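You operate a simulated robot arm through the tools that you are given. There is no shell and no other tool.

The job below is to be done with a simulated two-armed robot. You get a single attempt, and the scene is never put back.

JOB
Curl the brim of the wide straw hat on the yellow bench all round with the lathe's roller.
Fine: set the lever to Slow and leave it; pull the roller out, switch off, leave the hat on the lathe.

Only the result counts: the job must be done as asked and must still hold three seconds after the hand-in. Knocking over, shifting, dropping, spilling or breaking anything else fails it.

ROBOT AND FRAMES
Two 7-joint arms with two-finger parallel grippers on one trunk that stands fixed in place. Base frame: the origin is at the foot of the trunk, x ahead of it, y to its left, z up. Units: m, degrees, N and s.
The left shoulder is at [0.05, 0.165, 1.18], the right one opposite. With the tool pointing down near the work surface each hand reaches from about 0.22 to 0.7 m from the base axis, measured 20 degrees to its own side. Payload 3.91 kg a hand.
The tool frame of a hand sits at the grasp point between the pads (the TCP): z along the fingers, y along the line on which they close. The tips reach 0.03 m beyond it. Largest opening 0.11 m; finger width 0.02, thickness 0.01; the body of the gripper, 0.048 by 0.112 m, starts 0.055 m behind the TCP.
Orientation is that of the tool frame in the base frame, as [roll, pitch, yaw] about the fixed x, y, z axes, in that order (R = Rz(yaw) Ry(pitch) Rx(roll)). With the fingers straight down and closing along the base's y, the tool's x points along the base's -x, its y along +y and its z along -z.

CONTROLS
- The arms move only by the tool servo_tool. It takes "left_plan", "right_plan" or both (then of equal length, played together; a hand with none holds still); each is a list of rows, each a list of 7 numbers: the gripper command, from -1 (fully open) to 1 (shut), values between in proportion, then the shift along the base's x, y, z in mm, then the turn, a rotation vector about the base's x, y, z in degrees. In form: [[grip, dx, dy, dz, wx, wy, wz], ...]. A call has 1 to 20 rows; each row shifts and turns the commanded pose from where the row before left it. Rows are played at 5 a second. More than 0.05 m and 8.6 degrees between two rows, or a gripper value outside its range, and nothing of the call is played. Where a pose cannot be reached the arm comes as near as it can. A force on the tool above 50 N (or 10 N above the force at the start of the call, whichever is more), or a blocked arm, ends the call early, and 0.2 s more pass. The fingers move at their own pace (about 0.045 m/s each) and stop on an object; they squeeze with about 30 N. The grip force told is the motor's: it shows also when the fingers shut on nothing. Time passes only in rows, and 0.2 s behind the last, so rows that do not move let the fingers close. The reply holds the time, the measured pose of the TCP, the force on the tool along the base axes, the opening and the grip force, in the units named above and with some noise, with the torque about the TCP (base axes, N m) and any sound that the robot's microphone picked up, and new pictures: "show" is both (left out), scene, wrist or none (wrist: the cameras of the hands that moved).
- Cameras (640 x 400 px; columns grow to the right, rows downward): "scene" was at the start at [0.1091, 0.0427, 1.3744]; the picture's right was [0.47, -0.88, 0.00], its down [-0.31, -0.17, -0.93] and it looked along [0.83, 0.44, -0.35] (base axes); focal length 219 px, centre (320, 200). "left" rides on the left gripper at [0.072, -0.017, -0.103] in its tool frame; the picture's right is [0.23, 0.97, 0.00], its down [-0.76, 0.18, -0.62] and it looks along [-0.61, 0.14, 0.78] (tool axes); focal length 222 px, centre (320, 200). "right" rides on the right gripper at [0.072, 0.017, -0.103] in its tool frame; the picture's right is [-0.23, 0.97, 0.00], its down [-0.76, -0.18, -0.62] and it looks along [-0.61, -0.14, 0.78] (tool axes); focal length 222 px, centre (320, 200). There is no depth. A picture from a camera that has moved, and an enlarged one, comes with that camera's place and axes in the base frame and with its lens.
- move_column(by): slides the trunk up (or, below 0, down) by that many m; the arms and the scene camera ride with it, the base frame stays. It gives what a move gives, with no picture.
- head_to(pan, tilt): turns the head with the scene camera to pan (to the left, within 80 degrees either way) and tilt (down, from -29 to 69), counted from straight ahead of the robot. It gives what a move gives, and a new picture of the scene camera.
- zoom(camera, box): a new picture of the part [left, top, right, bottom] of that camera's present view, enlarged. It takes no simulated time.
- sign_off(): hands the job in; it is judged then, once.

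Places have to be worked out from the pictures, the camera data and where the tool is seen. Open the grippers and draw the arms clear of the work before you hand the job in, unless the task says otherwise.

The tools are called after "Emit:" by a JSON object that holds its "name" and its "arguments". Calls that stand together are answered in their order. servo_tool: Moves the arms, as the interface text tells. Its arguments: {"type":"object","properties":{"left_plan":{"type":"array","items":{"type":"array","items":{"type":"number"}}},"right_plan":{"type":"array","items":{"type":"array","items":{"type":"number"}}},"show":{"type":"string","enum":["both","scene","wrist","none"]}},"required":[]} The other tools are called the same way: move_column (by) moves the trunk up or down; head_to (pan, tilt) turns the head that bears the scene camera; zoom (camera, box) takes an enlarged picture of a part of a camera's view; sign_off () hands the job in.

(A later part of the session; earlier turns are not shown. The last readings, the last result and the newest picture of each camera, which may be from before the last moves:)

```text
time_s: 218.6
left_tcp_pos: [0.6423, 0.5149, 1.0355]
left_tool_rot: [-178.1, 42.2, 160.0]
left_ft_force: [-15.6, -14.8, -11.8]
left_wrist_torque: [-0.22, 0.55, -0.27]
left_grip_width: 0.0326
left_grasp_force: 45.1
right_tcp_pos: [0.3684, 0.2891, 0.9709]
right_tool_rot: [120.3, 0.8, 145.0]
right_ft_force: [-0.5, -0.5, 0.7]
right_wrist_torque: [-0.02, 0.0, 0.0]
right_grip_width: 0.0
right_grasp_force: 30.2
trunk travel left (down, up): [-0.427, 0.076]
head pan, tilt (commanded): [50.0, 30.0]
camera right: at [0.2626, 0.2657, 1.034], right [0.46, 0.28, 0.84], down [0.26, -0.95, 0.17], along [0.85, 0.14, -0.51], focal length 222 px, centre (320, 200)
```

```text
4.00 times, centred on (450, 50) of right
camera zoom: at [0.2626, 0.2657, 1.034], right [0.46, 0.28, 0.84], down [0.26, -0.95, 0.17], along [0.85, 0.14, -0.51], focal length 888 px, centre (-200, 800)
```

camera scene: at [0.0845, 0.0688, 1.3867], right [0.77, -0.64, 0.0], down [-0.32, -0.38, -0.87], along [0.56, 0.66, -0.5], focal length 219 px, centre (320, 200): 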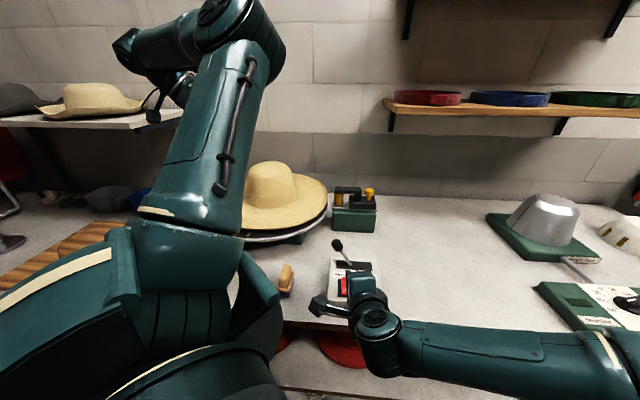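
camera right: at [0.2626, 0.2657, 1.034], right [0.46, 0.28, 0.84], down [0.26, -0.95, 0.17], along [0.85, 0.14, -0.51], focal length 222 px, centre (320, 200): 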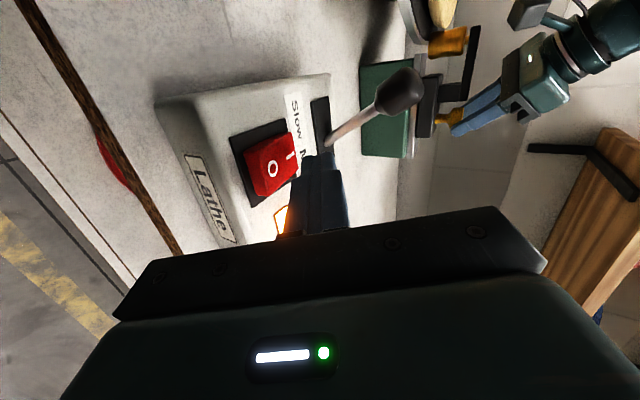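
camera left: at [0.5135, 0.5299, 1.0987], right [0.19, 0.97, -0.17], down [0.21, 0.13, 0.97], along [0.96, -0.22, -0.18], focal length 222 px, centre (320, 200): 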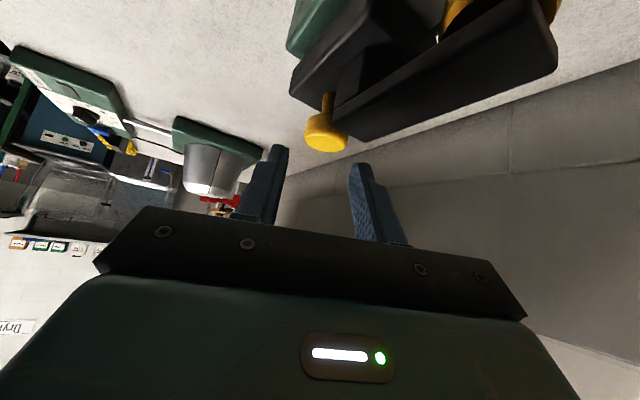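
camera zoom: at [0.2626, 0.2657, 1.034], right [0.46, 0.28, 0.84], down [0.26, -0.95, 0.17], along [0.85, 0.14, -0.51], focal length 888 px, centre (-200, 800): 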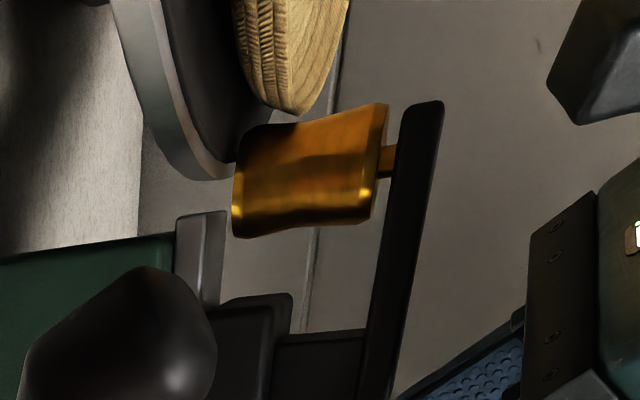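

The lathe runs with the hat centred. I'll set the roller 3 mm deeper (≈34 mm) and hold for a full turn.

Emit:
{"name": "servo_tool", "arguments": {"left_plan": [[1, -1.1, 1.1, 0, 0, 0, 0], [1, -1.1, 1.1, 0, 0, 0, 0], [1, 0, 0, 0, 0, 0, 0], [1, 0, 0, 0, 0, 0, 0], [1, 0, 0, 0, 0, 0, 0], [1, 0, 0, 0, 0, 0, 0], [1, 0, 0, 0, 0, 0, 0], [1, 0, 0, 0, 0, 0, 0], [1, 0, 0, 0, 0, 0, 0], [1, 0, 0, 0, 0, 0, 0], [1, 0, 0, 0, 0, 0, 0], [1, 0, 0, 0, 0, 0, 0], [1, 0, 0, 0, 0, 0, 0], [1, 0, 0, 0, 0, 0, 0], [1, 0, 0, 0, 0, 0, 0], [1, 0, 0, 0, 0, 0, 0], [1, 0, 0, 0, 0, 0, 0], [1, 0, 0, 0, 0, 0, 0]], "show": "none"}}

Emit:
{"name": "servo_tool", "arguments": {"left_plan": [[1, 0, 0, 0, 0, 0, 0], [1, 0, 0, 0, 0, 0, 0], [1, 0, 0, 0, 0, 0, 0], [1, 0, 0, 0, 0, 0, 0], [1, 0, 0, 0, 0, 0, 0], [1, 0, 0, 0, 0, 0, 0], [1, 0, 0, 0, 0, 0, 0], [1, 0, 0, 0, 0, 0, 0], [1, 0, 0, 0, 0, 0, 0], [1, 0, 0, 0, 0, 0, 0], [1, 0, 0, 0, 0, 0, 0], [1, 0, 0, 0, 0, 0, 0], [1, 0, 0, 0, 0, 0, 0], [1, 0, 0, 0, 0, 0, 0], [1, 0, 0, 0, 0, 0, 0], [1, 0, 0, 0, 0, 0, 0], [1, 0, 0, 0, 0, 0, 0], [1, 0, 0, 0, 0, 0, 0]], "show": "none"}}

Emit:
{"name": "zoom", "arguments": {"camera": "right", "box": [380, 0, 520, 100]}}

Emit:
{"name": "zoom", "arguments": {"camera": "scene", "box": [190, 140, 350, 250]}}

```text
time_s: 222.4
left_tcp_pos: [0.6398, 0.5171, 1.0359]
left_tool_rot: [-178.3, 42.0, 159.9]
left_ft_force: [-13.6, -12.0, -6.4]
left_wrist_torque: [-0.28, 0.35, -0.27]
left_grip_width: 0.0325
left_grasp_force: 44.9
right_tcp_pos: [0.369, 0.2883, 0.9696]
right_tool_rot: [120.2, 0.8, 144.9]
right_ft_force: [0.1, -0.1, -0.6]
right_wrist_torque: [0.0, -0.01, 0.01]
right_grip_width: 0.0001
right_grasp_force: 30.3
trunk travel left (down, up): [-0.427, 0.076]
head pan, tilt (commanded): [50.0, 30.0]
```

```text
time_s: 226.2
left_tcp_pos: [0.6397, 0.5165, 1.0365]
left_tool_rot: [-178.1, 42.2, 159.9]
left_ft_force: [-11.8, -9.9, -4.0]
left_wrist_torque: [-0.43, 0.1, -0.41]
left_grip_width: 0.0325
left_grasp_force: 45.2
right_tcp_pos: [0.3686, 0.2889, 0.9707]
right_tool_rot: [120.2, 0.8, 144.9]
right_ft_force: [-0.3, 0.1, 0.3]
right_wrist_torque: [-0.03, 0.01, 0.01]
right_grip_width: 0.0
right_grasp_force: 30.3
trunk travel left (down, up): [-0.427, 0.076]
head pan, tilt (commanded): [50.0, 30.0]
```

```text
4.00 times, centred on (450, 50) of right
camera zoom: at [0.2624, 0.2656, 1.0343], right [0.46, 0.28, 0.84], down [0.26, -0.95, 0.17], along [0.85, 0.14, -0.51], focal length 888 px, centre (-200, 800)
```

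zoom: 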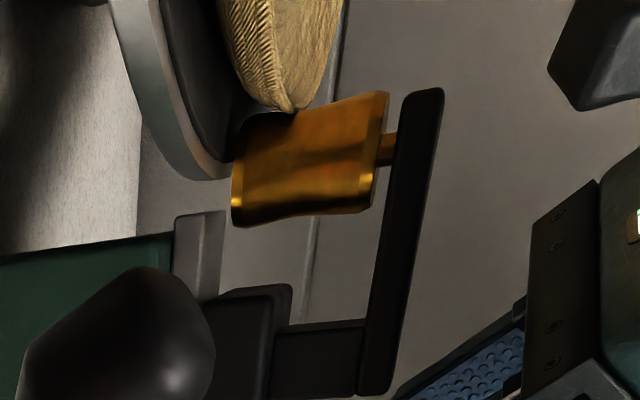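

```text
3.64 times, centred on (270, 195) of scene
camera zoom: at [0.0838, 0.0675, 1.3868], right [0.77, -0.64, 0.0], down [-0.32, -0.38, -0.87], along [0.56, 0.66, -0.5], focal length 795 px, centre (502, 218)
```

zoom: 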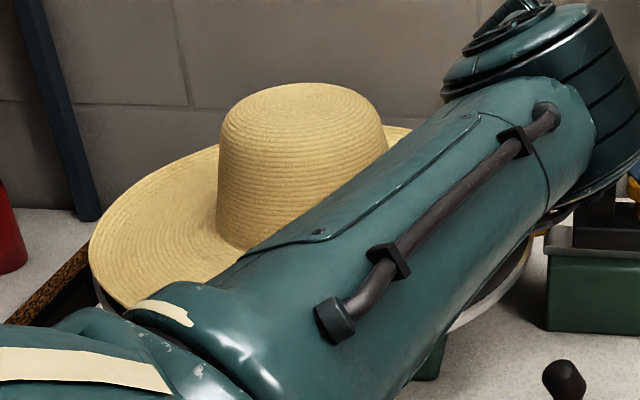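

No difference visible yet. I'll go ~3.5 mm deeper (≈37 mm) and hold another full turn.

Emit:
{"name": "servo_tool", "arguments": {"left_plan": [[1, -1.2, 1.25, 0, 0, 0, 0], [1, -1.3, 1.3, 0, 0, 0, 0], [1, 0, 0, 0, 0, 0, 0], [1, 0, 0, 0, 0, 0, 0], [1, 0, 0, 0, 0, 0, 0], [1, 0, 0, 0, 0, 0, 0], [1, 0, 0, 0, 0, 0, 0], [1, 0, 0, 0, 0, 0, 0], [1, 0, 0, 0, 0, 0, 0], [1, 0, 0, 0, 0, 0, 0], [1, 0, 0, 0, 0, 0, 0], [1, 0, 0, 0, 0, 0, 0], [1, 0, 0, 0, 0, 0, 0], [1, 0, 0, 0, 0, 0, 0], [1, 0, 0, 0, 0, 0, 0], [1, 0, 0, 0, 0, 0, 0], [1, 0, 0, 0, 0, 0, 0], [1, 0, 0, 0, 0, 0, 0]], "show": "none"}}

Emit:
{"name": "zoom", "arguments": {"camera": "right", "box": [380, 0, 520, 100]}}

Emit:
{"name": "servo_tool", "arguments": {"left_plan": [[1, 0, 0, 0, 0, 0, 0], [1, 0, 0, 0, 0, 0, 0], [1, 0, 0, 0, 0, 0, 0], [1, 0, 0, 0, 0, 0, 0], [1, 0, 0, 0, 0, 0, 0], [1, 0, 0, 0, 0, 0, 0], [1, 0, 0, 0, 0, 0, 0], [1, 0, 0, 0, 0, 0, 0], [1, 0, 0, 0, 0, 0, 0], [1, 0, 0, 0, 0, 0, 0], [1, 0, 0, 0, 0, 0, 0], [1, 0, 0, 0, 0, 0, 0], [1, 0, 0, 0, 0, 0, 0], [1, 0, 0, 0, 0, 0, 0], [1, 0, 0, 0, 0, 0, 0], [1, 0, 0, 0, 0, 0, 0], [1, 0, 0, 0, 0, 0, 0], [1, 0, 0, 0, 0, 0, 0]], "show": "none"}}

Emit:
{"name": "zoom", "arguments": {"camera": "right", "box": [380, 0, 520, 100]}}

Emit:
{"name": "zoom", "arguments": {"camera": "scene", "box": [190, 140, 350, 250]}}

```text
time_s: 230.0
left_tcp_pos: [0.6397, 0.5188, 1.0368]
left_tool_rot: [-178.1, 42.2, 159.9]
left_ft_force: [-2.2, -14.8, -5.1]
left_wrist_torque: [0.05, 0.6, 0.12]
left_grip_width: 0.0323
left_grasp_force: 45.4
right_tcp_pos: [0.3685, 0.2885, 0.9701]
right_tool_rot: [120.2, 0.7, 145.0]
right_ft_force: [0.3, 0.7, 0.4]
right_wrist_torque: [-0.01, 0.01, 0.01]
right_grip_width: 0.0001
right_grasp_force: 29.6
trunk travel left (down, up): [-0.427, 0.076]
head pan, tilt (commanded): [50.0, 30.0]
```

```text
4.00 times, centred on (450, 50) of right
camera zoom: at [0.2632, 0.2655, 1.034], right [0.46, 0.28, 0.84], down [0.26, -0.95, 0.17], along [0.85, 0.14, -0.51], focal length 888 px, centre (-200, 800)
```

zoom: 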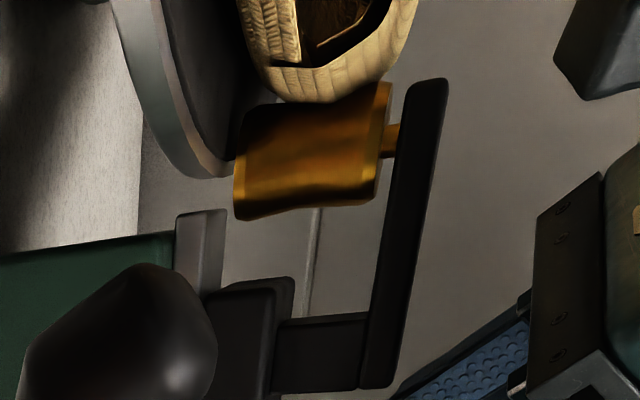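

```text
time_s: 233.8
left_tcp_pos: [0.6386, 0.5185, 1.0366]
left_tool_rot: [-178.3, 42.1, 159.9]
left_ft_force: [-9.8, -8.1, 0.2]
left_wrist_torque: [-0.58, -0.47, -0.67]
left_grip_width: 0.032
left_grasp_force: 44.9
right_tcp_pos: [0.3685, 0.2887, 0.9697]
right_tool_rot: [120.1, 0.8, 145.0]
right_ft_force: [-0.6, -1.0, -1.0]
right_wrist_torque: [-0.05, 0.04, -0.02]
right_grip_width: 0.0
right_grasp_force: 29.7
trunk travel left (down, up): [-0.427, 0.076]
head pan, tilt (commanded): [50.0, 30.0]
```

```text
4.00 times, centred on (450, 50) of right
camera zoom: at [0.263, 0.2654, 1.0342], right [0.46, 0.28, 0.84], down [0.26, -0.95, 0.17], along [0.85, 0.14, -0.51], focal length 888 px, centre (-200, 800)
```

zoom: 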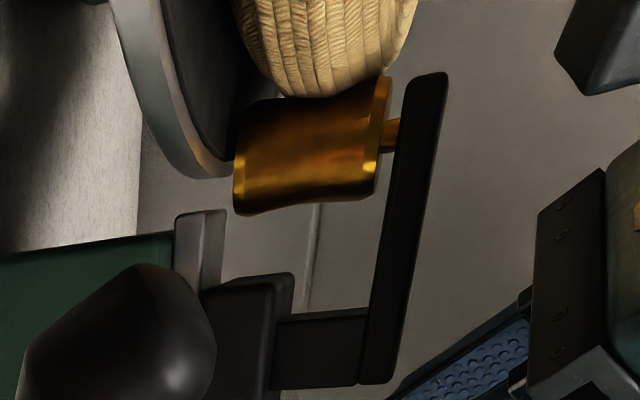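

```text
3.64 times, centred on (270, 195) of scene
camera zoom: at [0.0847, 0.0672, 1.3868], right [0.77, -0.64, 0.0], down [-0.32, -0.38, -0.87], along [0.56, 0.66, -0.5], focal length 795 px, centre (502, 218)
```

zoom: 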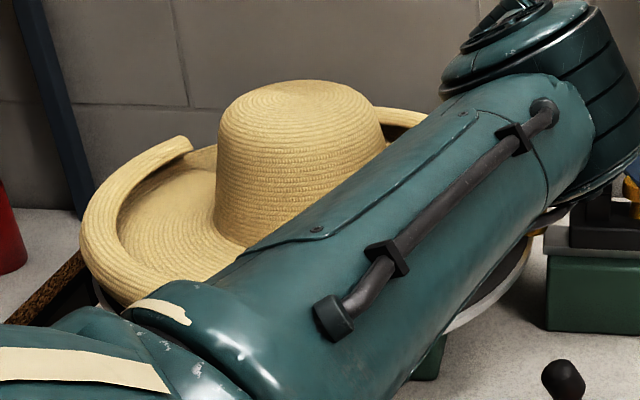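

Now the brim is clearly curling: a rolled edge is forming around the hat (its leading end visible at the far left). I'll keep the roller exactly here until the curl closes all round.

Emit:
{"name": "servo_tool", "arguments": {"left_plan": [[1, 0, 0, 0, 0, 0, 0], [1, 0, 0, 0, 0, 0, 0], [1, 0, 0, 0, 0, 0, 0], [1, 0, 0, 0, 0, 0, 0], [1, 0, 0, 0, 0, 0, 0]], "show": "none"}}

Emit:
{"name": "zoom", "arguments": {"camera": "scene", "box": [190, 140, 350, 250]}}

Emit:
{"name": "zoom", "arguments": {"camera": "right", "box": [380, 0, 520, 100]}}

Emit:
{"name": "servo_tool", "arguments": {"left_plan": [[1, 0, 0, 0, 0, 0, 0], [1, 0, 0, 0, 0, 0, 0], [1, 0, 0, 0, 0, 0, 0], [1, 0, 0, 0, 0, 0, 0], [1, 0, 0, 0, 0, 0, 0]], "show": "none"}}

Emit:
{"name": "zoom", "arguments": {"camera": "scene", "box": [190, 140, 350, 250]}}

Emit:
{"name": "zoom", "arguments": {"camera": "right", "box": [380, 0, 520, 100]}}

```text
time_s: 235.0
left_tcp_pos: [0.6381, 0.5188, 1.0374]
left_tool_rot: [-178.2, 42.2, 159.7]
left_ft_force: [4.4, -13.5, -2.2]
left_wrist_torque: [-0.02, 0.58, -0.02]
left_grip_width: 0.0321
left_grasp_force: 44.8
right_tcp_pos: [0.3688, 0.2902, 0.9698]
right_tool_rot: [120.3, 0.8, 144.9]
right_ft_force: [-0.2, -0.8, 0.5]
right_wrist_torque: [0.0, 0.02, 0.01]
right_grip_width: 0.0003
right_grasp_force: 29.9
trunk travel left (down, up): [-0.427, 0.076]
head pan, tilt (commanded): [50.0, 30.0]
```

```text
3.64 times, centred on (270, 195) of scene
camera zoom: at [0.0848, 0.0672, 1.3868], right [0.77, -0.64, 0.0], down [-0.32, -0.38, -0.87], along [0.56, 0.66, -0.5], focal length 795 px, centre (502, 218)
```

zoom: 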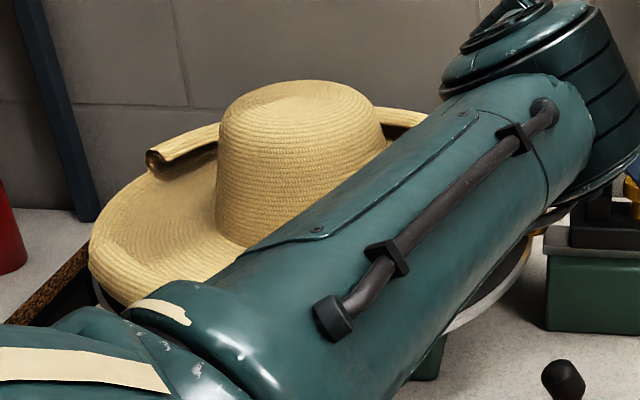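

```text
4.00 times, centred on (450, 50) of right
camera zoom: at [0.2631, 0.2654, 1.0341], right [0.46, 0.28, 0.84], down [0.26, -0.95, 0.17], along [0.85, 0.14, -0.51], focal length 888 px, centre (-200, 800)
```

zoom: 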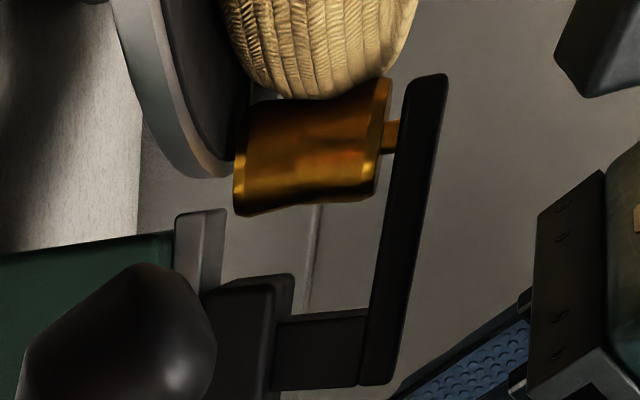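

```text
time_s: 236.2
left_tcp_pos: [0.638, 0.5205, 1.0368]
left_tool_rot: [-178.4, 42.2, 160.0]
left_ft_force: [0.6, -11.5, 0.6]
left_wrist_torque: [0.16, 0.31, -0.03]
left_grip_width: 0.0318
left_grasp_force: 44.6
right_tcp_pos: [0.3682, 0.2899, 0.9701]
right_tool_rot: [120.2, 0.8, 144.9]
right_ft_force: [-0.5, 1.1, -0.2]
right_wrist_torque: [-0.03, -0.04, -0.02]
right_grip_width: 0.0
right_grasp_force: 30.3
trunk travel left (down, up): [-0.427, 0.076]
head pan, tilt (commanded): [50.0, 30.0]
```

```text
3.64 times, centred on (270, 195) of scene
camera zoom: at [0.084, 0.0677, 1.3868], right [0.77, -0.64, 0.0], down [-0.32, -0.38, -0.87], along [0.56, 0.66, -0.5], focal length 795 px, centre (502, 218)
```

zoom: 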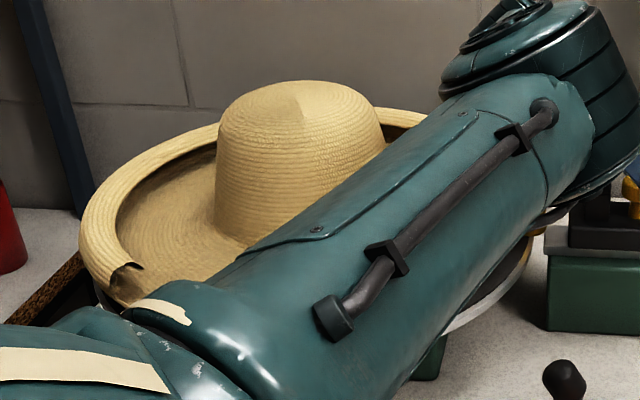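

```text
4.00 times, centred on (450, 50) of right
camera zoom: at [0.2625, 0.2657, 1.0342], right [0.46, 0.28, 0.84], down [0.26, -0.95, 0.17], along [0.85, 0.14, -0.51], focal length 888 px, centre (-200, 800)
```

zoom: 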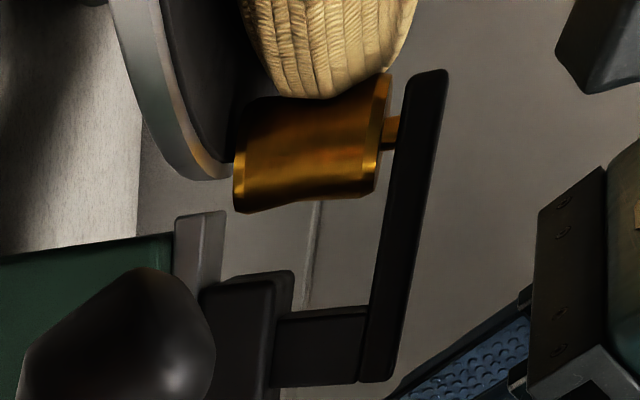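

The curl has formed in sections with a gap still flat. I'll keep holding and track the ends until no gap remains.

Emit:
{"name": "servo_tool", "arguments": {"left_plan": [[1, 0, 0, 0, 0, 0, 0], [1, 0, 0, 0, 0, 0, 0], [1, 0, 0, 0, 0, 0, 0], [1, 0, 0, 0, 0, 0, 0]], "show": "none"}}

Emit:
{"name": "zoom", "arguments": {"camera": "scene", "box": [190, 140, 350, 250]}}

Emit:
{"name": "servo_tool", "arguments": {"left_plan": [[1, 0, 0, 0, 0, 0, 0], [1, 0, 0, 0, 0, 0, 0], [1, 0, 0, 0, 0, 0, 0], [1, 0, 0, 0, 0, 0, 0]], "show": "none"}}

Emit:
{"name": "zoom", "arguments": {"camera": "scene", "box": [190, 140, 350, 250]}}

Emit:
{"name": "servo_tool", "arguments": {"left_plan": [[1, 0, 0, 0, 0, 0, 0], [1, 0, 0, 0, 0, 0, 0], [1, 0, 0, 0, 0, 0, 0], [1, 0, 0, 0, 0, 0, 0]], "show": "none"}}

Emit:
{"name": "zoom", "arguments": {"camera": "scene", "box": [190, 140, 350, 250]}}

Emit:
{"name": "servo_tool", "arguments": {"left_plan": [[1, 0, 0, 0, 0, 0, 0], [1, 0, 0, 0, 0, 0, 0], [1, 0, 0, 0, 0, 0, 0], [1, 0, 0, 0, 0, 0, 0]], "show": "none"}}

Emit:
{"name": "zoom", "arguments": {"camera": "scene", "box": [190, 140, 350, 250]}}

```text
time_s: 237.2
left_tcp_pos: [0.6387, 0.5191, 1.0369]
left_tool_rot: [-178.4, 42.2, 159.8]
left_ft_force: [6.8, -11.4, 1.9]
left_wrist_torque: [0.21, 0.63, 0.19]
left_grip_width: 0.032
left_grasp_force: 45.3
right_tcp_pos: [0.37, 0.2891, 0.9694]
right_tool_rot: [120.2, 0.8, 144.9]
right_ft_force: [0.0, 0.2, -0.4]
right_wrist_torque: [0.04, -0.02, 0.01]
right_grip_width: 0.0
right_grasp_force: 30.4
trunk travel left (down, up): [-0.427, 0.076]
head pan, tilt (commanded): [50.0, 30.0]
```

```text
3.64 times, centred on (270, 195) of scene
camera zoom: at [0.0849, 0.0673, 1.3867], right [0.77, -0.64, 0.0], down [-0.32, -0.38, -0.87], along [0.56, 0.66, -0.5], focal length 795 px, centre (502, 218)
```

zoom: 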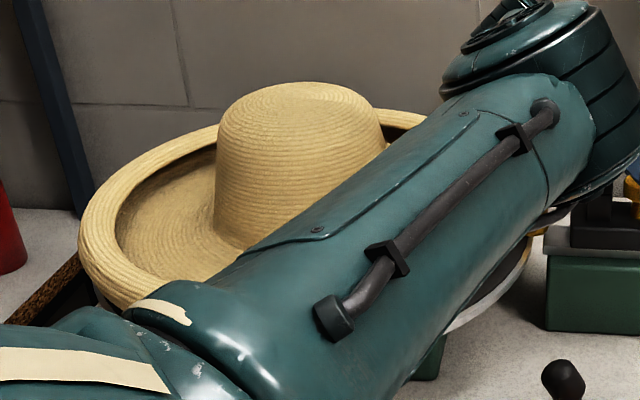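

```text
time_s: 238.2
left_tcp_pos: [0.6383, 0.5207, 1.0377]
left_tool_rot: [-178.3, 42.1, 159.9]
left_ft_force: [5.8, -9.7, 3.3]
left_wrist_torque: [0.15, 0.46, 0.19]
left_grip_width: 0.0323
left_grasp_force: 45.8
right_tcp_pos: [0.3682, 0.2891, 0.9702]
right_tool_rot: [120.2, 0.8, 144.9]
right_ft_force: [0.0, 0.0, -0.2]
right_wrist_torque: [0.01, -0.02, -0.01]
right_grip_width: 0.0001
right_grasp_force: 29.9
trunk travel left (down, up): [-0.427, 0.076]
head pan, tilt (commanded): [50.0, 30.0]
```

```text
3.64 times, centred on (270, 195) of scene
camera zoom: at [0.0843, 0.0674, 1.3868], right [0.77, -0.64, 0.0], down [-0.32, -0.38, -0.87], along [0.56, 0.66, -0.5], focal length 795 px, centre (502, 218)
```

zoom: 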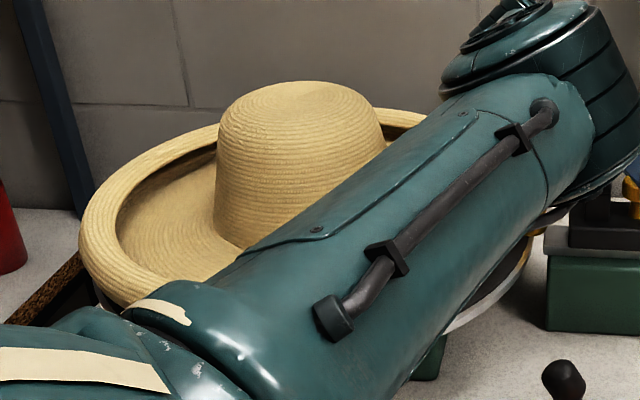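

```text
time_s: 239.2
left_tcp_pos: [0.6398, 0.5183, 1.0361]
left_tool_rot: [-178.4, 42.2, 159.8]
left_ft_force: [3.2, -8.5, 5.5]
left_wrist_torque: [-0.31, -0.3, -0.22]
left_grip_width: 0.0318
left_grasp_force: 44.7
right_tcp_pos: [0.3689, 0.2905, 0.9703]
right_tool_rot: [120.2, 0.7, 144.8]
right_ft_force: [-0.8, 0.5, -0.1]
right_wrist_torque: [-0.02, -0.02, 0.0]
right_grip_width: 0.0002
right_grasp_force: 30.2
trunk travel left (down, up): [-0.427, 0.076]
head pan, tilt (commanded): [50.0, 30.0]
```

```text
3.64 times, centred on (270, 195) of scene
camera zoom: at [0.0852, 0.0671, 1.3867], right [0.77, -0.64, 0.0], down [-0.32, -0.38, -0.87], along [0.56, 0.66, -0.5], focal length 795 px, centre (502, 218)
```

zoom: 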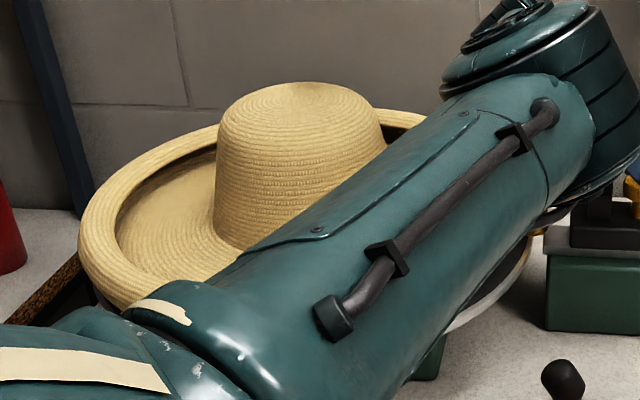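

```text
time_s: 240.2
left_tcp_pos: [0.6381, 0.5211, 1.0373]
left_tool_rot: [-178.3, 42.2, 159.8]
left_ft_force: [4.2, -6.8, 7.3]
left_wrist_torque: [-0.27, -0.05, -0.42]
left_grip_width: 0.0319
left_grasp_force: 45.0
right_tcp_pos: [0.3685, 0.2888, 0.9703]
right_tool_rot: [120.2, 0.8, 144.9]
right_ft_force: [-0.5, -0.5, -1.3]
right_wrist_torque: [0.05, -0.03, -0.03]
right_grip_width: 0.0001
right_grasp_force: 30.3
trunk travel left (down, up): [-0.427, 0.076]
head pan, tilt (commanded): [50.0, 30.0]
```

```text
3.64 times, centred on (270, 195) of scene
camera zoom: at [0.0844, 0.0672, 1.3868], right [0.77, -0.64, 0.0], down [-0.32, -0.38, -0.87], along [0.56, 0.66, -0.5], focal length 795 px, centre (502, 218)
```

zoom: 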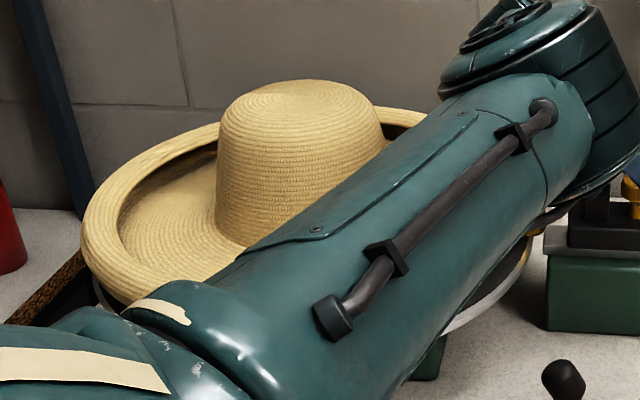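

The rolled edge looks continuous in these views. I'll watch for one more turn to be sure the earlier gap has been closed.

Emit:
{"name": "servo_tool", "arguments": {"left_plan": [[1, 0, 0, 0, 0, 0, 0], [1, 0, 0, 0, 0, 0, 0], [1, 0, 0, 0, 0, 0, 0], [1, 0, 0, 0, 0, 0, 0]], "show": "none"}}

Emit:
{"name": "zoom", "arguments": {"camera": "scene", "box": [190, 140, 350, 250]}}

Emit:
{"name": "servo_tool", "arguments": {"left_plan": [[1, 0, 0, 0, 0, 0, 0], [1, 0, 0, 0, 0, 0, 0], [1, 0, 0, 0, 0, 0, 0]], "show": "none"}}

Emit:
{"name": "zoom", "arguments": {"camera": "scene", "box": [190, 140, 350, 250]}}

Emit:
{"name": "servo_tool", "arguments": {"left_plan": [[1, 0, 0, 0, 0, 0, 0], [1, 0, 0, 0, 0, 0, 0], [1, 0, 0, 0, 0, 0, 0]], "show": "none"}}

Emit:
{"name": "zoom", "arguments": {"camera": "scene", "box": [190, 140, 350, 250]}}

Emit:
{"name": "servo_tool", "arguments": {"left_plan": [[1, 0, 0, 0, 0, 0, 0], [1, 0, 0, 0, 0, 0, 0], [1, 0, 0, 0, 0, 0, 0]], "show": "none"}}

Emit:
{"name": "zoom", "arguments": {"camera": "scene", "box": [190, 140, 350, 250]}}

Emit:
{"name": "zoom", "arguments": {"camera": "right", "box": [380, 0, 520, 100]}}

```text
time_s: 241.2
left_tcp_pos: [0.6385, 0.5202, 1.0371]
left_tool_rot: [-178.4, 42.2, 159.9]
left_ft_force: [6.5, -5.2, 6.6]
left_wrist_torque: [0.01, -0.01, -0.31]
left_grip_width: 0.032
left_grasp_force: 45.0
right_tcp_pos: [0.3677, 0.2905, 0.97]
right_tool_rot: [120.2, 0.8, 144.9]
right_ft_force: [-0.1, 1.3, 0.0]
right_wrist_torque: [0.04, 0.02, -0.01]
right_grip_width: 0.0
right_grasp_force: 29.7
trunk travel left (down, up): [-0.427, 0.076]
head pan, tilt (commanded): [50.0, 30.0]
```

```text
3.64 times, centred on (270, 195) of scene
camera zoom: at [0.0845, 0.0673, 1.3868], right [0.77, -0.64, 0.0], down [-0.32, -0.38, -0.87], along [0.56, 0.66, -0.5], focal length 795 px, centre (502, 218)
```

zoom: 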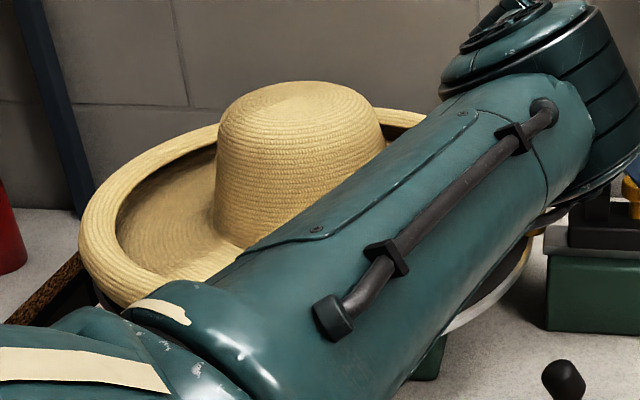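

```text
time_s: 242.0
left_tcp_pos: [0.6385, 0.5198, 1.0383]
left_tool_rot: [-178.4, 42.2, 159.9]
left_ft_force: [8.5, -6.2, 8.4]
left_wrist_torque: [0.09, 0.14, -0.06]
left_grip_width: 0.0317
left_grasp_force: 45.6
right_tcp_pos: [0.3687, 0.2886, 0.9695]
right_tool_rot: [120.1, 0.8, 144.9]
right_ft_force: [-1.1, 0.3, 0.6]
right_wrist_torque: [-0.01, 0.01, -0.01]
right_grip_width: 0.0
right_grasp_force: 29.8
trunk travel left (down, up): [-0.427, 0.076]
head pan, tilt (commanded): [50.0, 30.0]
```

```text
3.64 times, centred on (270, 195) of scene
camera zoom: at [0.0845, 0.0674, 1.3868], right [0.77, -0.64, 0.0], down [-0.32, -0.38, -0.87], along [0.56, 0.66, -0.5], focal length 795 px, centre (502, 218)
```

zoom: 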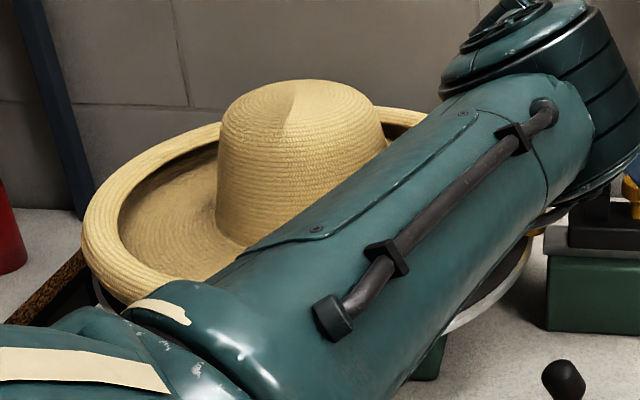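

```text
time_s: 242.8
left_tcp_pos: [0.6375, 0.5203, 1.037]
left_tool_rot: [-178.4, 42.3, 159.9]
left_ft_force: [12.5, -5.8, 7.9]
left_wrist_torque: [0.08, 0.36, -0.18]
left_grip_width: 0.032
left_grasp_force: 45.1
right_tcp_pos: [0.3687, 0.2905, 0.9701]
right_tool_rot: [120.2, 0.8, 144.8]
right_ft_force: [0.0, -0.1, 1.1]
right_wrist_torque: [0.02, -0.02, -0.03]
right_grip_width: 0.0002
right_grasp_force: 30.2
trunk travel left (down, up): [-0.427, 0.076]
head pan, tilt (commanded): [50.0, 30.0]
```

```text
3.64 times, centred on (270, 195) of scene
camera zoom: at [0.0843, 0.0675, 1.3868], right [0.77, -0.64, 0.0], down [-0.32, -0.38, -0.87], along [0.56, 0.66, -0.5], focal length 795 px, centre (502, 218)
```

zoom: 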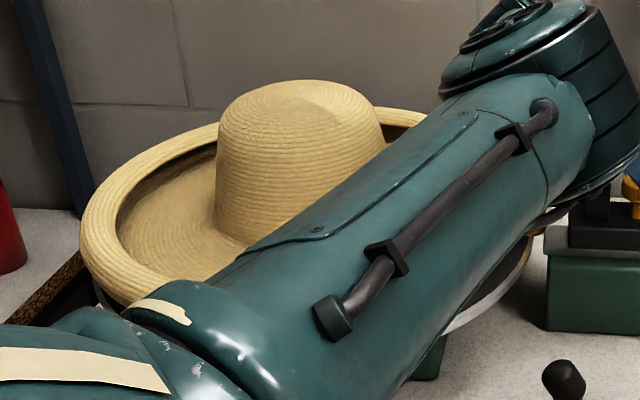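

```text
time_s: 243.6
left_tcp_pos: [0.6396, 0.518, 1.0383]
left_tool_rot: [-178.3, 42.2, 159.8]
left_ft_force: [9.4, -7.6, 11.8]
left_wrist_torque: [0.19, -0.16, 0.33]
left_grip_width: 0.032
left_grasp_force: 44.6
right_tcp_pos: [0.3697, 0.2897, 0.9703]
right_tool_rot: [120.2, 0.9, 144.8]
right_ft_force: [0.3, 0.3, -0.8]
right_wrist_torque: [0.02, 0.0, 0.02]
right_grip_width: 0.0002
right_grasp_force: 30.8
trunk travel left (down, up): [-0.427, 0.076]
head pan, tilt (commanded): [50.0, 30.0]
```

```text
3.64 times, centred on (270, 195) of scene
camera zoom: at [0.0849, 0.0673, 1.3868], right [0.77, -0.64, 0.0], down [-0.32, -0.38, -0.87], along [0.56, 0.66, -0.5], focal length 795 px, centre (502, 218)
```

zoom: 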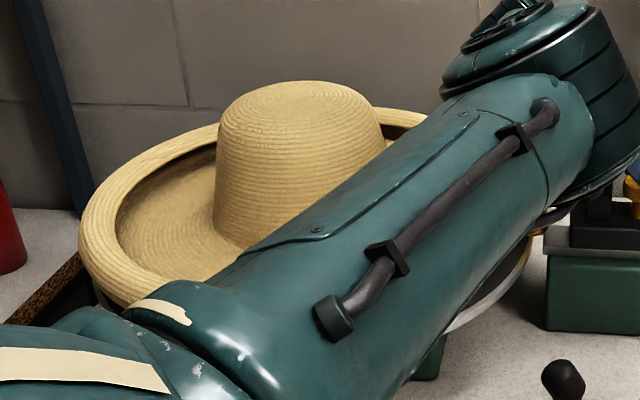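

```text
4.00 times, centred on (450, 50) of right
camera zoom: at [0.2631, 0.2655, 1.0341], right [0.46, 0.28, 0.84], down [0.26, -0.95, 0.17], along [0.85, 0.14, -0.51], focal length 888 px, centre (-200, 800)
```

zoom: 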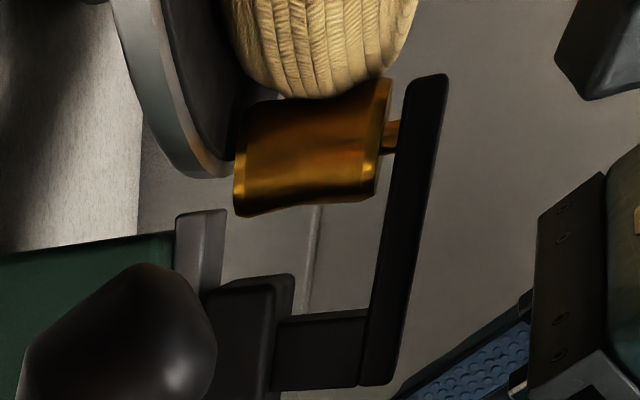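

The curl is now continuous all round over a full turn of pictures. I'll pull the roller out to its stop.

Emit:
{"name": "servo_tool", "arguments": {"left_plan": [[1, 3.5, -3.6, 0, 0, 0, 0], [1, 3.5, -3.6, 0, 0, 0, 0], [1, 3.5, -3.6, 0, 0, 0, 0], [1, 3.5, -3.6, 0, 0, 0, 0], [1, 3.5, -3.6, 0, 0, 0, 0], [1, 3.5, -3.6, 0, 0, 0, 0], [1, 3.5, -3.6, 0, 0, 0, 0], [1, 3.5, -3.6, 0, 0, 0, 0], [1, 0, 0, 0, 0, 0, 0]], "show": "none"}}

Emit:
{"name": "zoom", "arguments": {"camera": "right", "box": [340, 0, 560, 170]}}

Emit:
{"name": "zoom", "arguments": {"camera": "scene", "box": [190, 140, 350, 250]}}

```text
time_s: 245.6
left_tcp_pos: [0.6672, 0.4911, 1.0371]
left_tool_rot: [-178.3, 42.4, 159.9]
left_ft_force: [8.5, 8.0, 14.6]
left_wrist_torque: [0.36, -0.07, -0.19]
left_grip_width: 0.0318
left_grasp_force: 45.2
right_tcp_pos: [0.3681, 0.291, 0.9703]
right_tool_rot: [120.3, 0.8, 144.9]
right_ft_force: [-0.2, -0.3, -0.9]
right_wrist_torque: [0.03, 0.0, 0.01]
right_grip_width: 0.0003
right_grasp_force: 29.3
trunk travel left (down, up): [-0.427, 0.076]
head pan, tilt (commanded): [50.0, 30.0]
```

```text
2.35 times, centred on (450, 85) of right
camera zoom: at [0.2628, 0.2661, 1.034], right [0.46, 0.28, 0.84], down [0.26, -0.95, 0.17], along [0.85, 0.14, -0.51], focal length 523 px, centre (14, 471)
```

zoom: 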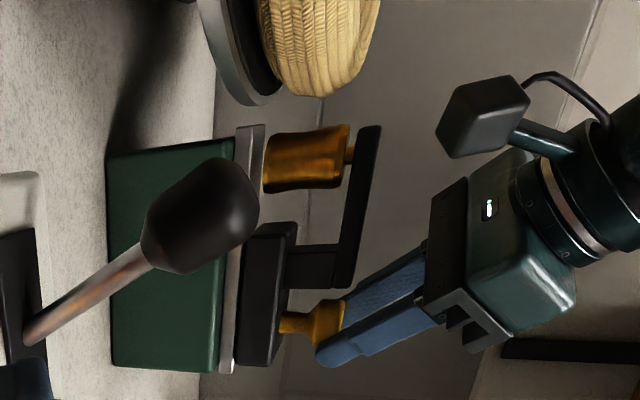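

```text
3.64 times, centred on (270, 195) of scene
camera zoom: at [0.0843, 0.0683, 1.3868], right [0.77, -0.64, 0.0], down [-0.32, -0.38, -0.87], along [0.56, 0.66, -0.5], focal length 795 px, centre (502, 218)
```

zoom: 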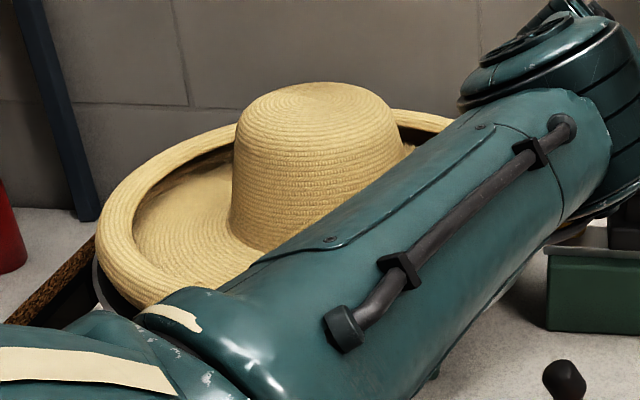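

The roller looks out. I'll pull a few mm more to make sure it is against its outer stop.

Emit:
{"name": "servo_tool", "arguments": {"left_plan": [[1, 1.4, -1.45, 0, 0, 0, 0], [1, 1.4, -1.45, 0, 0, 0, 0], [1, 0, 0, 0, 0, 0, 0]], "show": "none"}}

Emit:
{"name": "zoom", "arguments": {"camera": "right", "box": [340, 0, 560, 170]}}

```text
time_s: 246.4
left_tcp_pos: [0.6665, 0.4916, 1.0371]
left_tool_rot: [-178.4, 42.2, 160.3]
left_ft_force: [-4.2, 12.9, 13.4]
left_wrist_torque: [-0.22, -0.12, -0.07]
left_grip_width: 0.032
left_grasp_force: 45.3
right_tcp_pos: [0.368, 0.2911, 0.9704]
right_tool_rot: [120.3, 0.9, 144.9]
right_ft_force: [0.2, 0.4, 0.5]
right_wrist_torque: [-0.04, 0.01, 0.02]
right_grip_width: 0.0
right_grasp_force: 30.5
trunk travel left (down, up): [-0.427, 0.076]
head pan, tilt (commanded): [50.0, 30.0]
```

```text
2.35 times, centred on (450, 85) of right
camera zoom: at [0.2615, 0.2667, 1.0343], right [0.46, 0.28, 0.84], down [0.26, -0.95, 0.17], along [0.85, 0.14, -0.51], focal length 523 px, centre (14, 471)
```

zoom: 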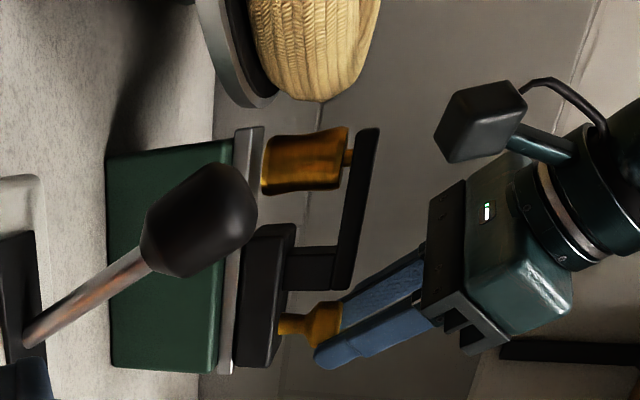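

The carriage is against its outer stop (force rises with no motion). Now I switch the lathe off.

Emit:
{"name": "servo_tool", "arguments": {"right_plan": [[1, -9, -7.5, 4, 0, 0, 0], [1, -9, -7.5, 0, 0, 0, 0], [1, 0, 0, -10, 0, 0, 0], [1, 0, 0, -8, 0, 0, 0], [1, 0, 0, -4, 0, 0, 0], [1, 0, 0, -4, 0, 0, 0], [1, 0, 0, 0, 0, 0, 0]], "show": "none"}}

Emit:
{"name": "zoom", "arguments": {"camera": "right", "box": [180, 60, 420, 210]}}

```text
time_s: 248.0
left_tcp_pos: [0.6667, 0.4902, 1.0377]
left_tool_rot: [-178.3, 42.2, 160.0]
left_ft_force: [-9.9, 16.3, 12.2]
left_wrist_torque: [0.82, 0.53, -0.09]
left_grip_width: 0.0319
left_grasp_force: 44.9
right_tcp_pos: [0.3499, 0.2756, 0.9486]
right_tool_rot: [120.8, 1.1, 144.6]
right_ft_force: [-0.1, -0.3, -0.4]
right_wrist_torque: [-0.01, -0.03, -0.01]
right_grip_width: 0.0001
right_grasp_force: 30.5
trunk travel left (down, up): [-0.427, 0.076]
head pan, tilt (commanded): [50.0, 30.0]
```

```text
2.67 times, centred on (300, 135) of right
camera zoom: at [0.2439, 0.2532, 1.0133], right [0.46, 0.28, 0.84], down [0.26, -0.95, 0.18], along [0.85, 0.13, -0.51], focal length 592 px, centre (373, 373)
```

zoom: 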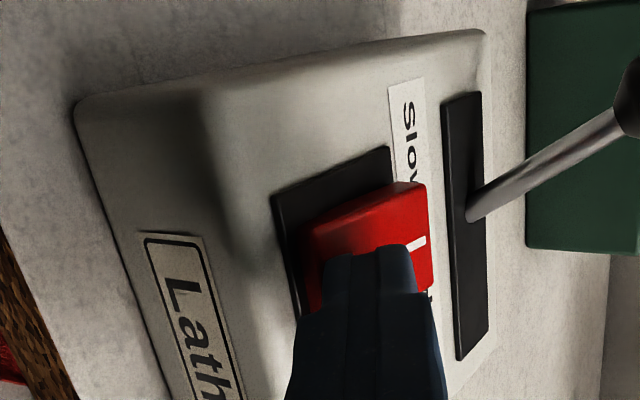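

The rocker is at O with no glow. I'll lift the right finger, ease the pull slightly, and release the knob.

Emit:
{"name": "servo_tool", "arguments": {"left_plan": [[1, -1.0, 1.0, 0, 0, 0, 0], [0.6, 0, 0, 0, 0, 0, 0], [0.3, 0, 0, 0, 0, 0, 0], [0.236, 0, 0, 0, 0, 0, 0], [0.236, 0, 0, 0, 0, 0, 0]], "right_plan": [[1, 0, 0, 15, 0, 0, 0], [1, -3, -5, 15, 0, 0, 0], [1, 0, 0, 0, 0, 0, 0], [1, 0, 0, 0, 0, 0, 0], [1, 0, 0, 0, 0, 0, 0]], "show": "wrist"}}

Emit:
{"name": "zoom", "arguments": {"camera": "left", "box": [200, 0, 500, 220]}}

```text
time_s: 249.2
left_tcp_pos: [0.6693, 0.4887, 1.037]
left_tool_rot: [-178.2, 42.2, 159.9]
left_ft_force: [0.4, 0.0, -0.5]
left_wrist_torque: [-0.02, 0.03, -0.01]
left_grip_width: 0.042
left_grasp_force: 0.0
right_tcp_pos: [0.3483, 0.2697, 0.9779]
right_tool_rot: [120.3, 0.7, 144.9]
right_ft_force: [-0.4, 0.2, 0.2]
right_wrist_torque: [-0.02, -0.04, -0.03]
right_grip_width: 0.0003
right_grasp_force: 29.8
trunk travel left (down, up): [-0.427, 0.076]
head pan, tilt (commanded): [50.0, 30.0]
camera right: at [0.2424, 0.2463, 1.0413], right [0.46, 0.28, 0.84], down [0.26, -0.95, 0.17], along [0.85, 0.14, -0.51], focal length 222 px, centre (320, 200)
camera left: at [0.5479, 0.5187, 1.0662], right [0.19, 0.97, -0.18], down [0.21, 0.13, 0.97], along [0.96, -0.23, -0.18], focal length 222 px, centre (320, 200)
```

right: 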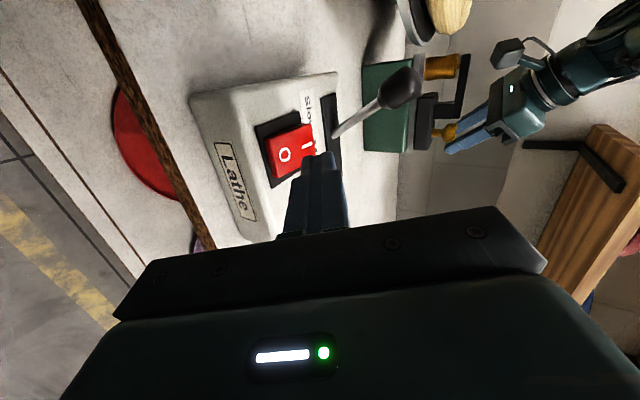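
left: 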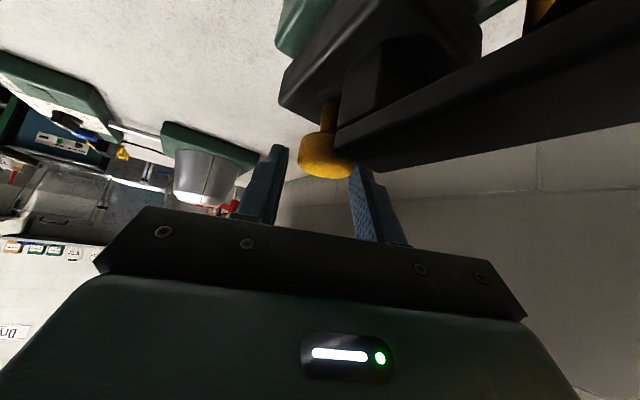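

```text
1.82 times, centred on (350, 110) of left
camera zoom: at [0.5479, 0.5187, 1.0662], right [0.19, 0.97, -0.18], down [0.21, 0.13, 0.97], along [0.96, -0.23, -0.18], focal length 404 px, centre (266, 364)
```

zoom: 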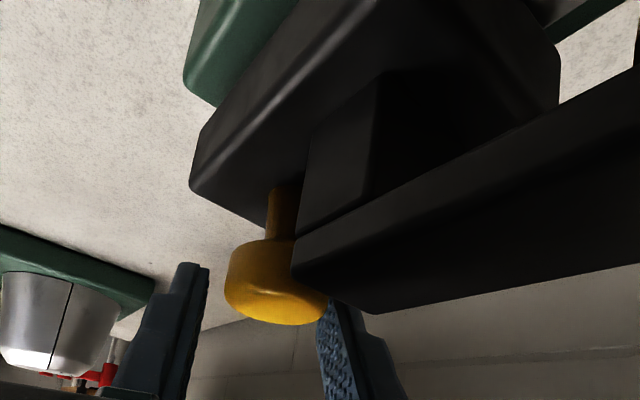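

The knob is free. Retreating the left hand along the finger axis, then up and away to the left.

Emit:
{"name": "servo_tool", "arguments": {"left_plan": [[0.236, -6.3, 2.6, 7.4, 0, 0, 0], [0.236, -9.4, 3.8, 11.1, 0, 0, 0], [0.236, -11, 4, 12.6, 0, 0, 0], [0.236, -15, 3, 20, 0, 0, 0], [0.236, -15, 0, 30, 0, 0, 0], [0.236, -15, 0, 35, 0, 0, 0], [0.236, -15, 0, 35, 0, 0, 0], [0.236, -15, 0, 35, 0, 0, 0], [0.236, -30, 8, 25, 0, 0, 0], [0.236, -35, 10, 20, 0, 0, 0], [0.236, -35, 13, 10, 0, 0, 0], [0.236, -35, 15, 5, 0, 0, 0], [0.236, -35, 20, 5, 0, 0, 0], [0.236, -35, 20, 0, 0, 0, 0], [0.236, -30, 10, 0, 0, 0, 0], [0.236, -30, 10, 0, 0, 0, 0], [0.236, -30, 10, 0, 0, 0, 0], [0.236, -30, 10, 0, 0, 0, 0]], "show": "scene"}}

Emit:
{"name": "zoom", "arguments": {"camera": "scene", "box": [190, 105, 350, 250]}}

```text
time_s: 253.0
left_tcp_pos: [0.2391, 0.6332, 1.2877]
left_tool_rot: [-178.3, 42.2, 159.9]
left_ft_force: [-0.2, -1.1, -0.1]
left_wrist_torque: [0.0, 0.01, -0.04]
left_grip_width: 0.0419
left_grasp_force: 0.1
right_tcp_pos: [0.3486, 0.2709, 0.977]
right_tool_rot: [120.3, 0.8, 144.9]
right_ft_force: [0.3, 0.1, -1.0]
right_wrist_torque: [0.02, -0.01, -0.01]
right_grip_width: 0.0
right_grasp_force: 30.5
trunk travel left (down, up): [-0.427, 0.076]
head pan, tilt (commanded): [50.0, 30.0]
camera scene: at [0.0843, 0.0688, 1.3867], right [0.77, -0.64, 0.0], down [-0.32, -0.38, -0.87], along [0.56, 0.66, -0.5], focal length 219 px, centre (320, 200)
```

scene: 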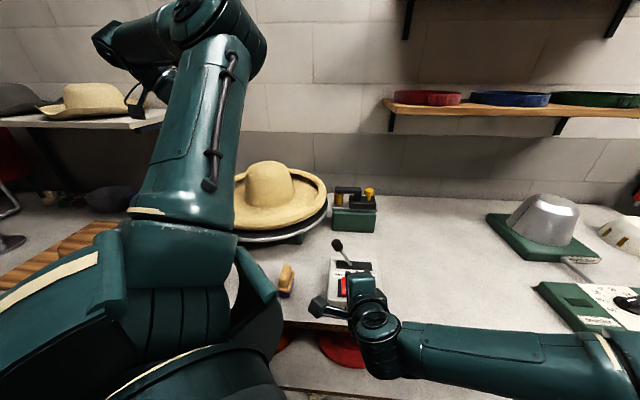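

```text
2.76 times, centred on (270, 178) of scene
camera zoom: at [0.0843, 0.0688, 1.3867], right [0.77, -0.64, 0.0], down [-0.32, -0.38, -0.87], along [0.56, 0.66, -0.5], focal length 603 px, centre (458, 262)
```

zoom: 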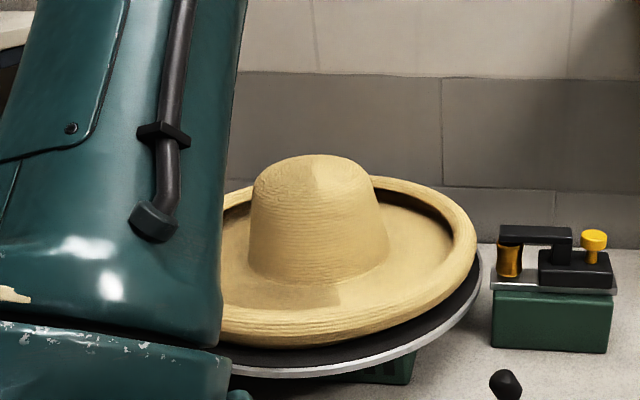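

The brim is clearly curled. I'll move the left arm fully out to the left and view the whole rim.

Emit:
{"name": "servo_tool", "arguments": {"left_plan": [[0.0, -12, 4, 0, 7.18, -2.44, -2.12], [-0.3, -12, 4, 0, 7.18, -2.44, -2.12], [-0.6, -12, 4, 0, 7.18, -2.44, -2.12], [-1, -12, 4, 0, 7.18, -2.44, -2.12], [-1, -12, 4, 0, 7.18, -2.44, -2.12], [-1, -12, 4, 0, 7.18, -2.44, -2.12], [-1, -12, 4, 0, 7.18, -2.44, -2.12], [-1, -12, 4, 0, 7.18, -2.44, -2.12], [-1, -12, 4, 0, 7.18, -2.44, -2.12], [-1, -12, 4, 0, 7.18, -2.44, -2.12], [-1, 0, 0, 0, 0, 0, 0]], "right_plan": [[1, -3, -10, 8, 0, 0, 0], [1, -3, -15, 8, 0, 0, 0], [1, -3, -20, 8, 0, 0, 0], [1, 0, -25, 8, 0, 0, 0], [1, 0, -30, 8, 0, 0, 0], [0.5, 0, -30, 8, 0, 0, 0], [0, 0, -30, 8, 0, 0, 0], [-0.5, 0, -30, 8, 0, 0, 0], [-1, 0, -30, 8, 0, 0, 0], [-1, 0, -30, 8, 0, 0, 0], [-1, 0, 0, 0, 0, 0, 0]], "show": "both"}}

Emit:
{"name": "zoom", "arguments": {"camera": "scene", "box": [190, 105, 350, 250]}}

```text
time_s: 255.4
left_tcp_pos: [0.1208, 0.6692, 1.2876]
left_tool_rot: [111.6, -0.1, 104.8]
left_ft_force: [0.3, -0.5, 1.3]
left_wrist_torque: [-0.01, 0.03, -0.02]
left_grip_width: 0.1099
left_grasp_force: 0.0
right_tcp_pos: [0.3392, 0.0183, 1.0584]
right_tool_rot: [120.3, 0.8, 145.0]
right_ft_force: [0.1, -0.9, 0.1]
right_wrist_torque: [-0.02, -0.03, -0.02]
right_grip_width: 0.11
right_grasp_force: 0.1
trunk travel left (down, up): [-0.427, 0.076]
head pan, tilt (commanded): [50.0, 30.0]
camera scene: at [0.0852, 0.0687, 1.3866], right [0.77, -0.64, 0.0], down [-0.32, -0.38, -0.87], along [0.56, 0.66, -0.5], focal length 219 px, centre (320, 200)
camera right: at [0.2335, -0.0052, 1.1224], right [0.46, 0.28, 0.84], down [0.26, -0.95, 0.17], along [0.85, 0.14, -0.51], focal length 222 px, centre (320, 200)
camera left: at [0.0037, 0.714, 1.311], right [0.29, 0.31, 0.91], down [-0.3, -0.87, 0.39], along [0.91, -0.39, -0.16], focal length 222 px, centre (320, 200)
```

scene: 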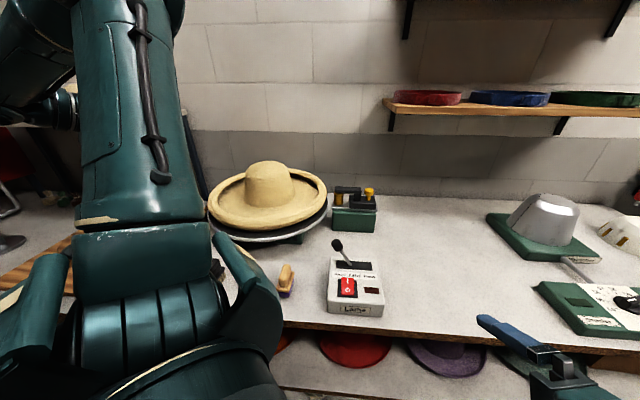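
right: 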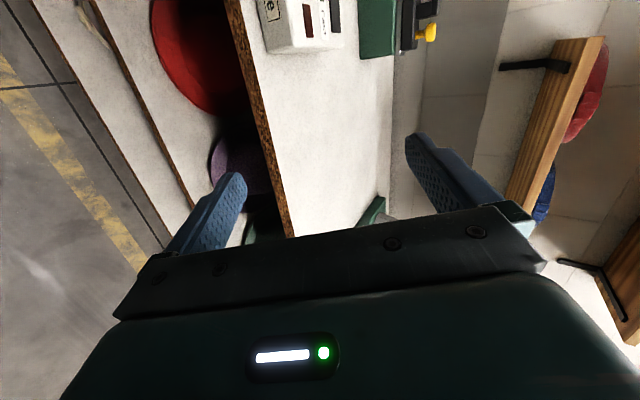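
left: 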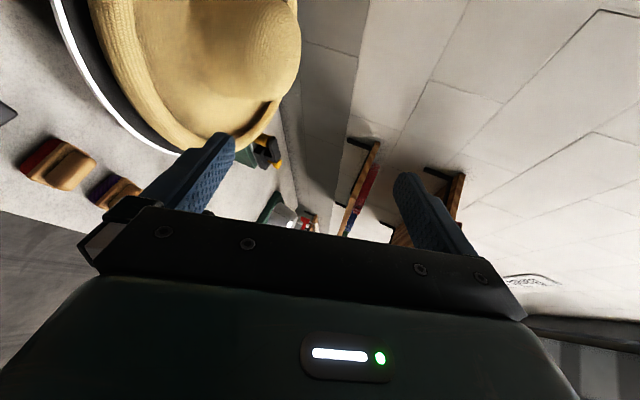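

```text
2.76 times, centred on (270, 178) of scene
camera zoom: at [0.0852, 0.0687, 1.3866], right [0.77, -0.64, 0.0], down [-0.32, -0.38, -0.87], along [0.56, 0.66, -0.5], focal length 603 px, centre (458, 262)
```

zoom: 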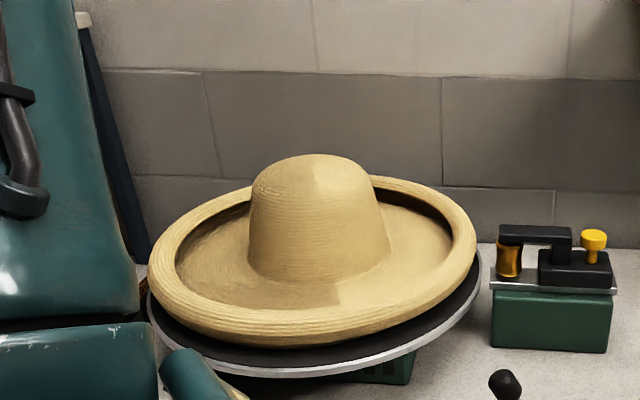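

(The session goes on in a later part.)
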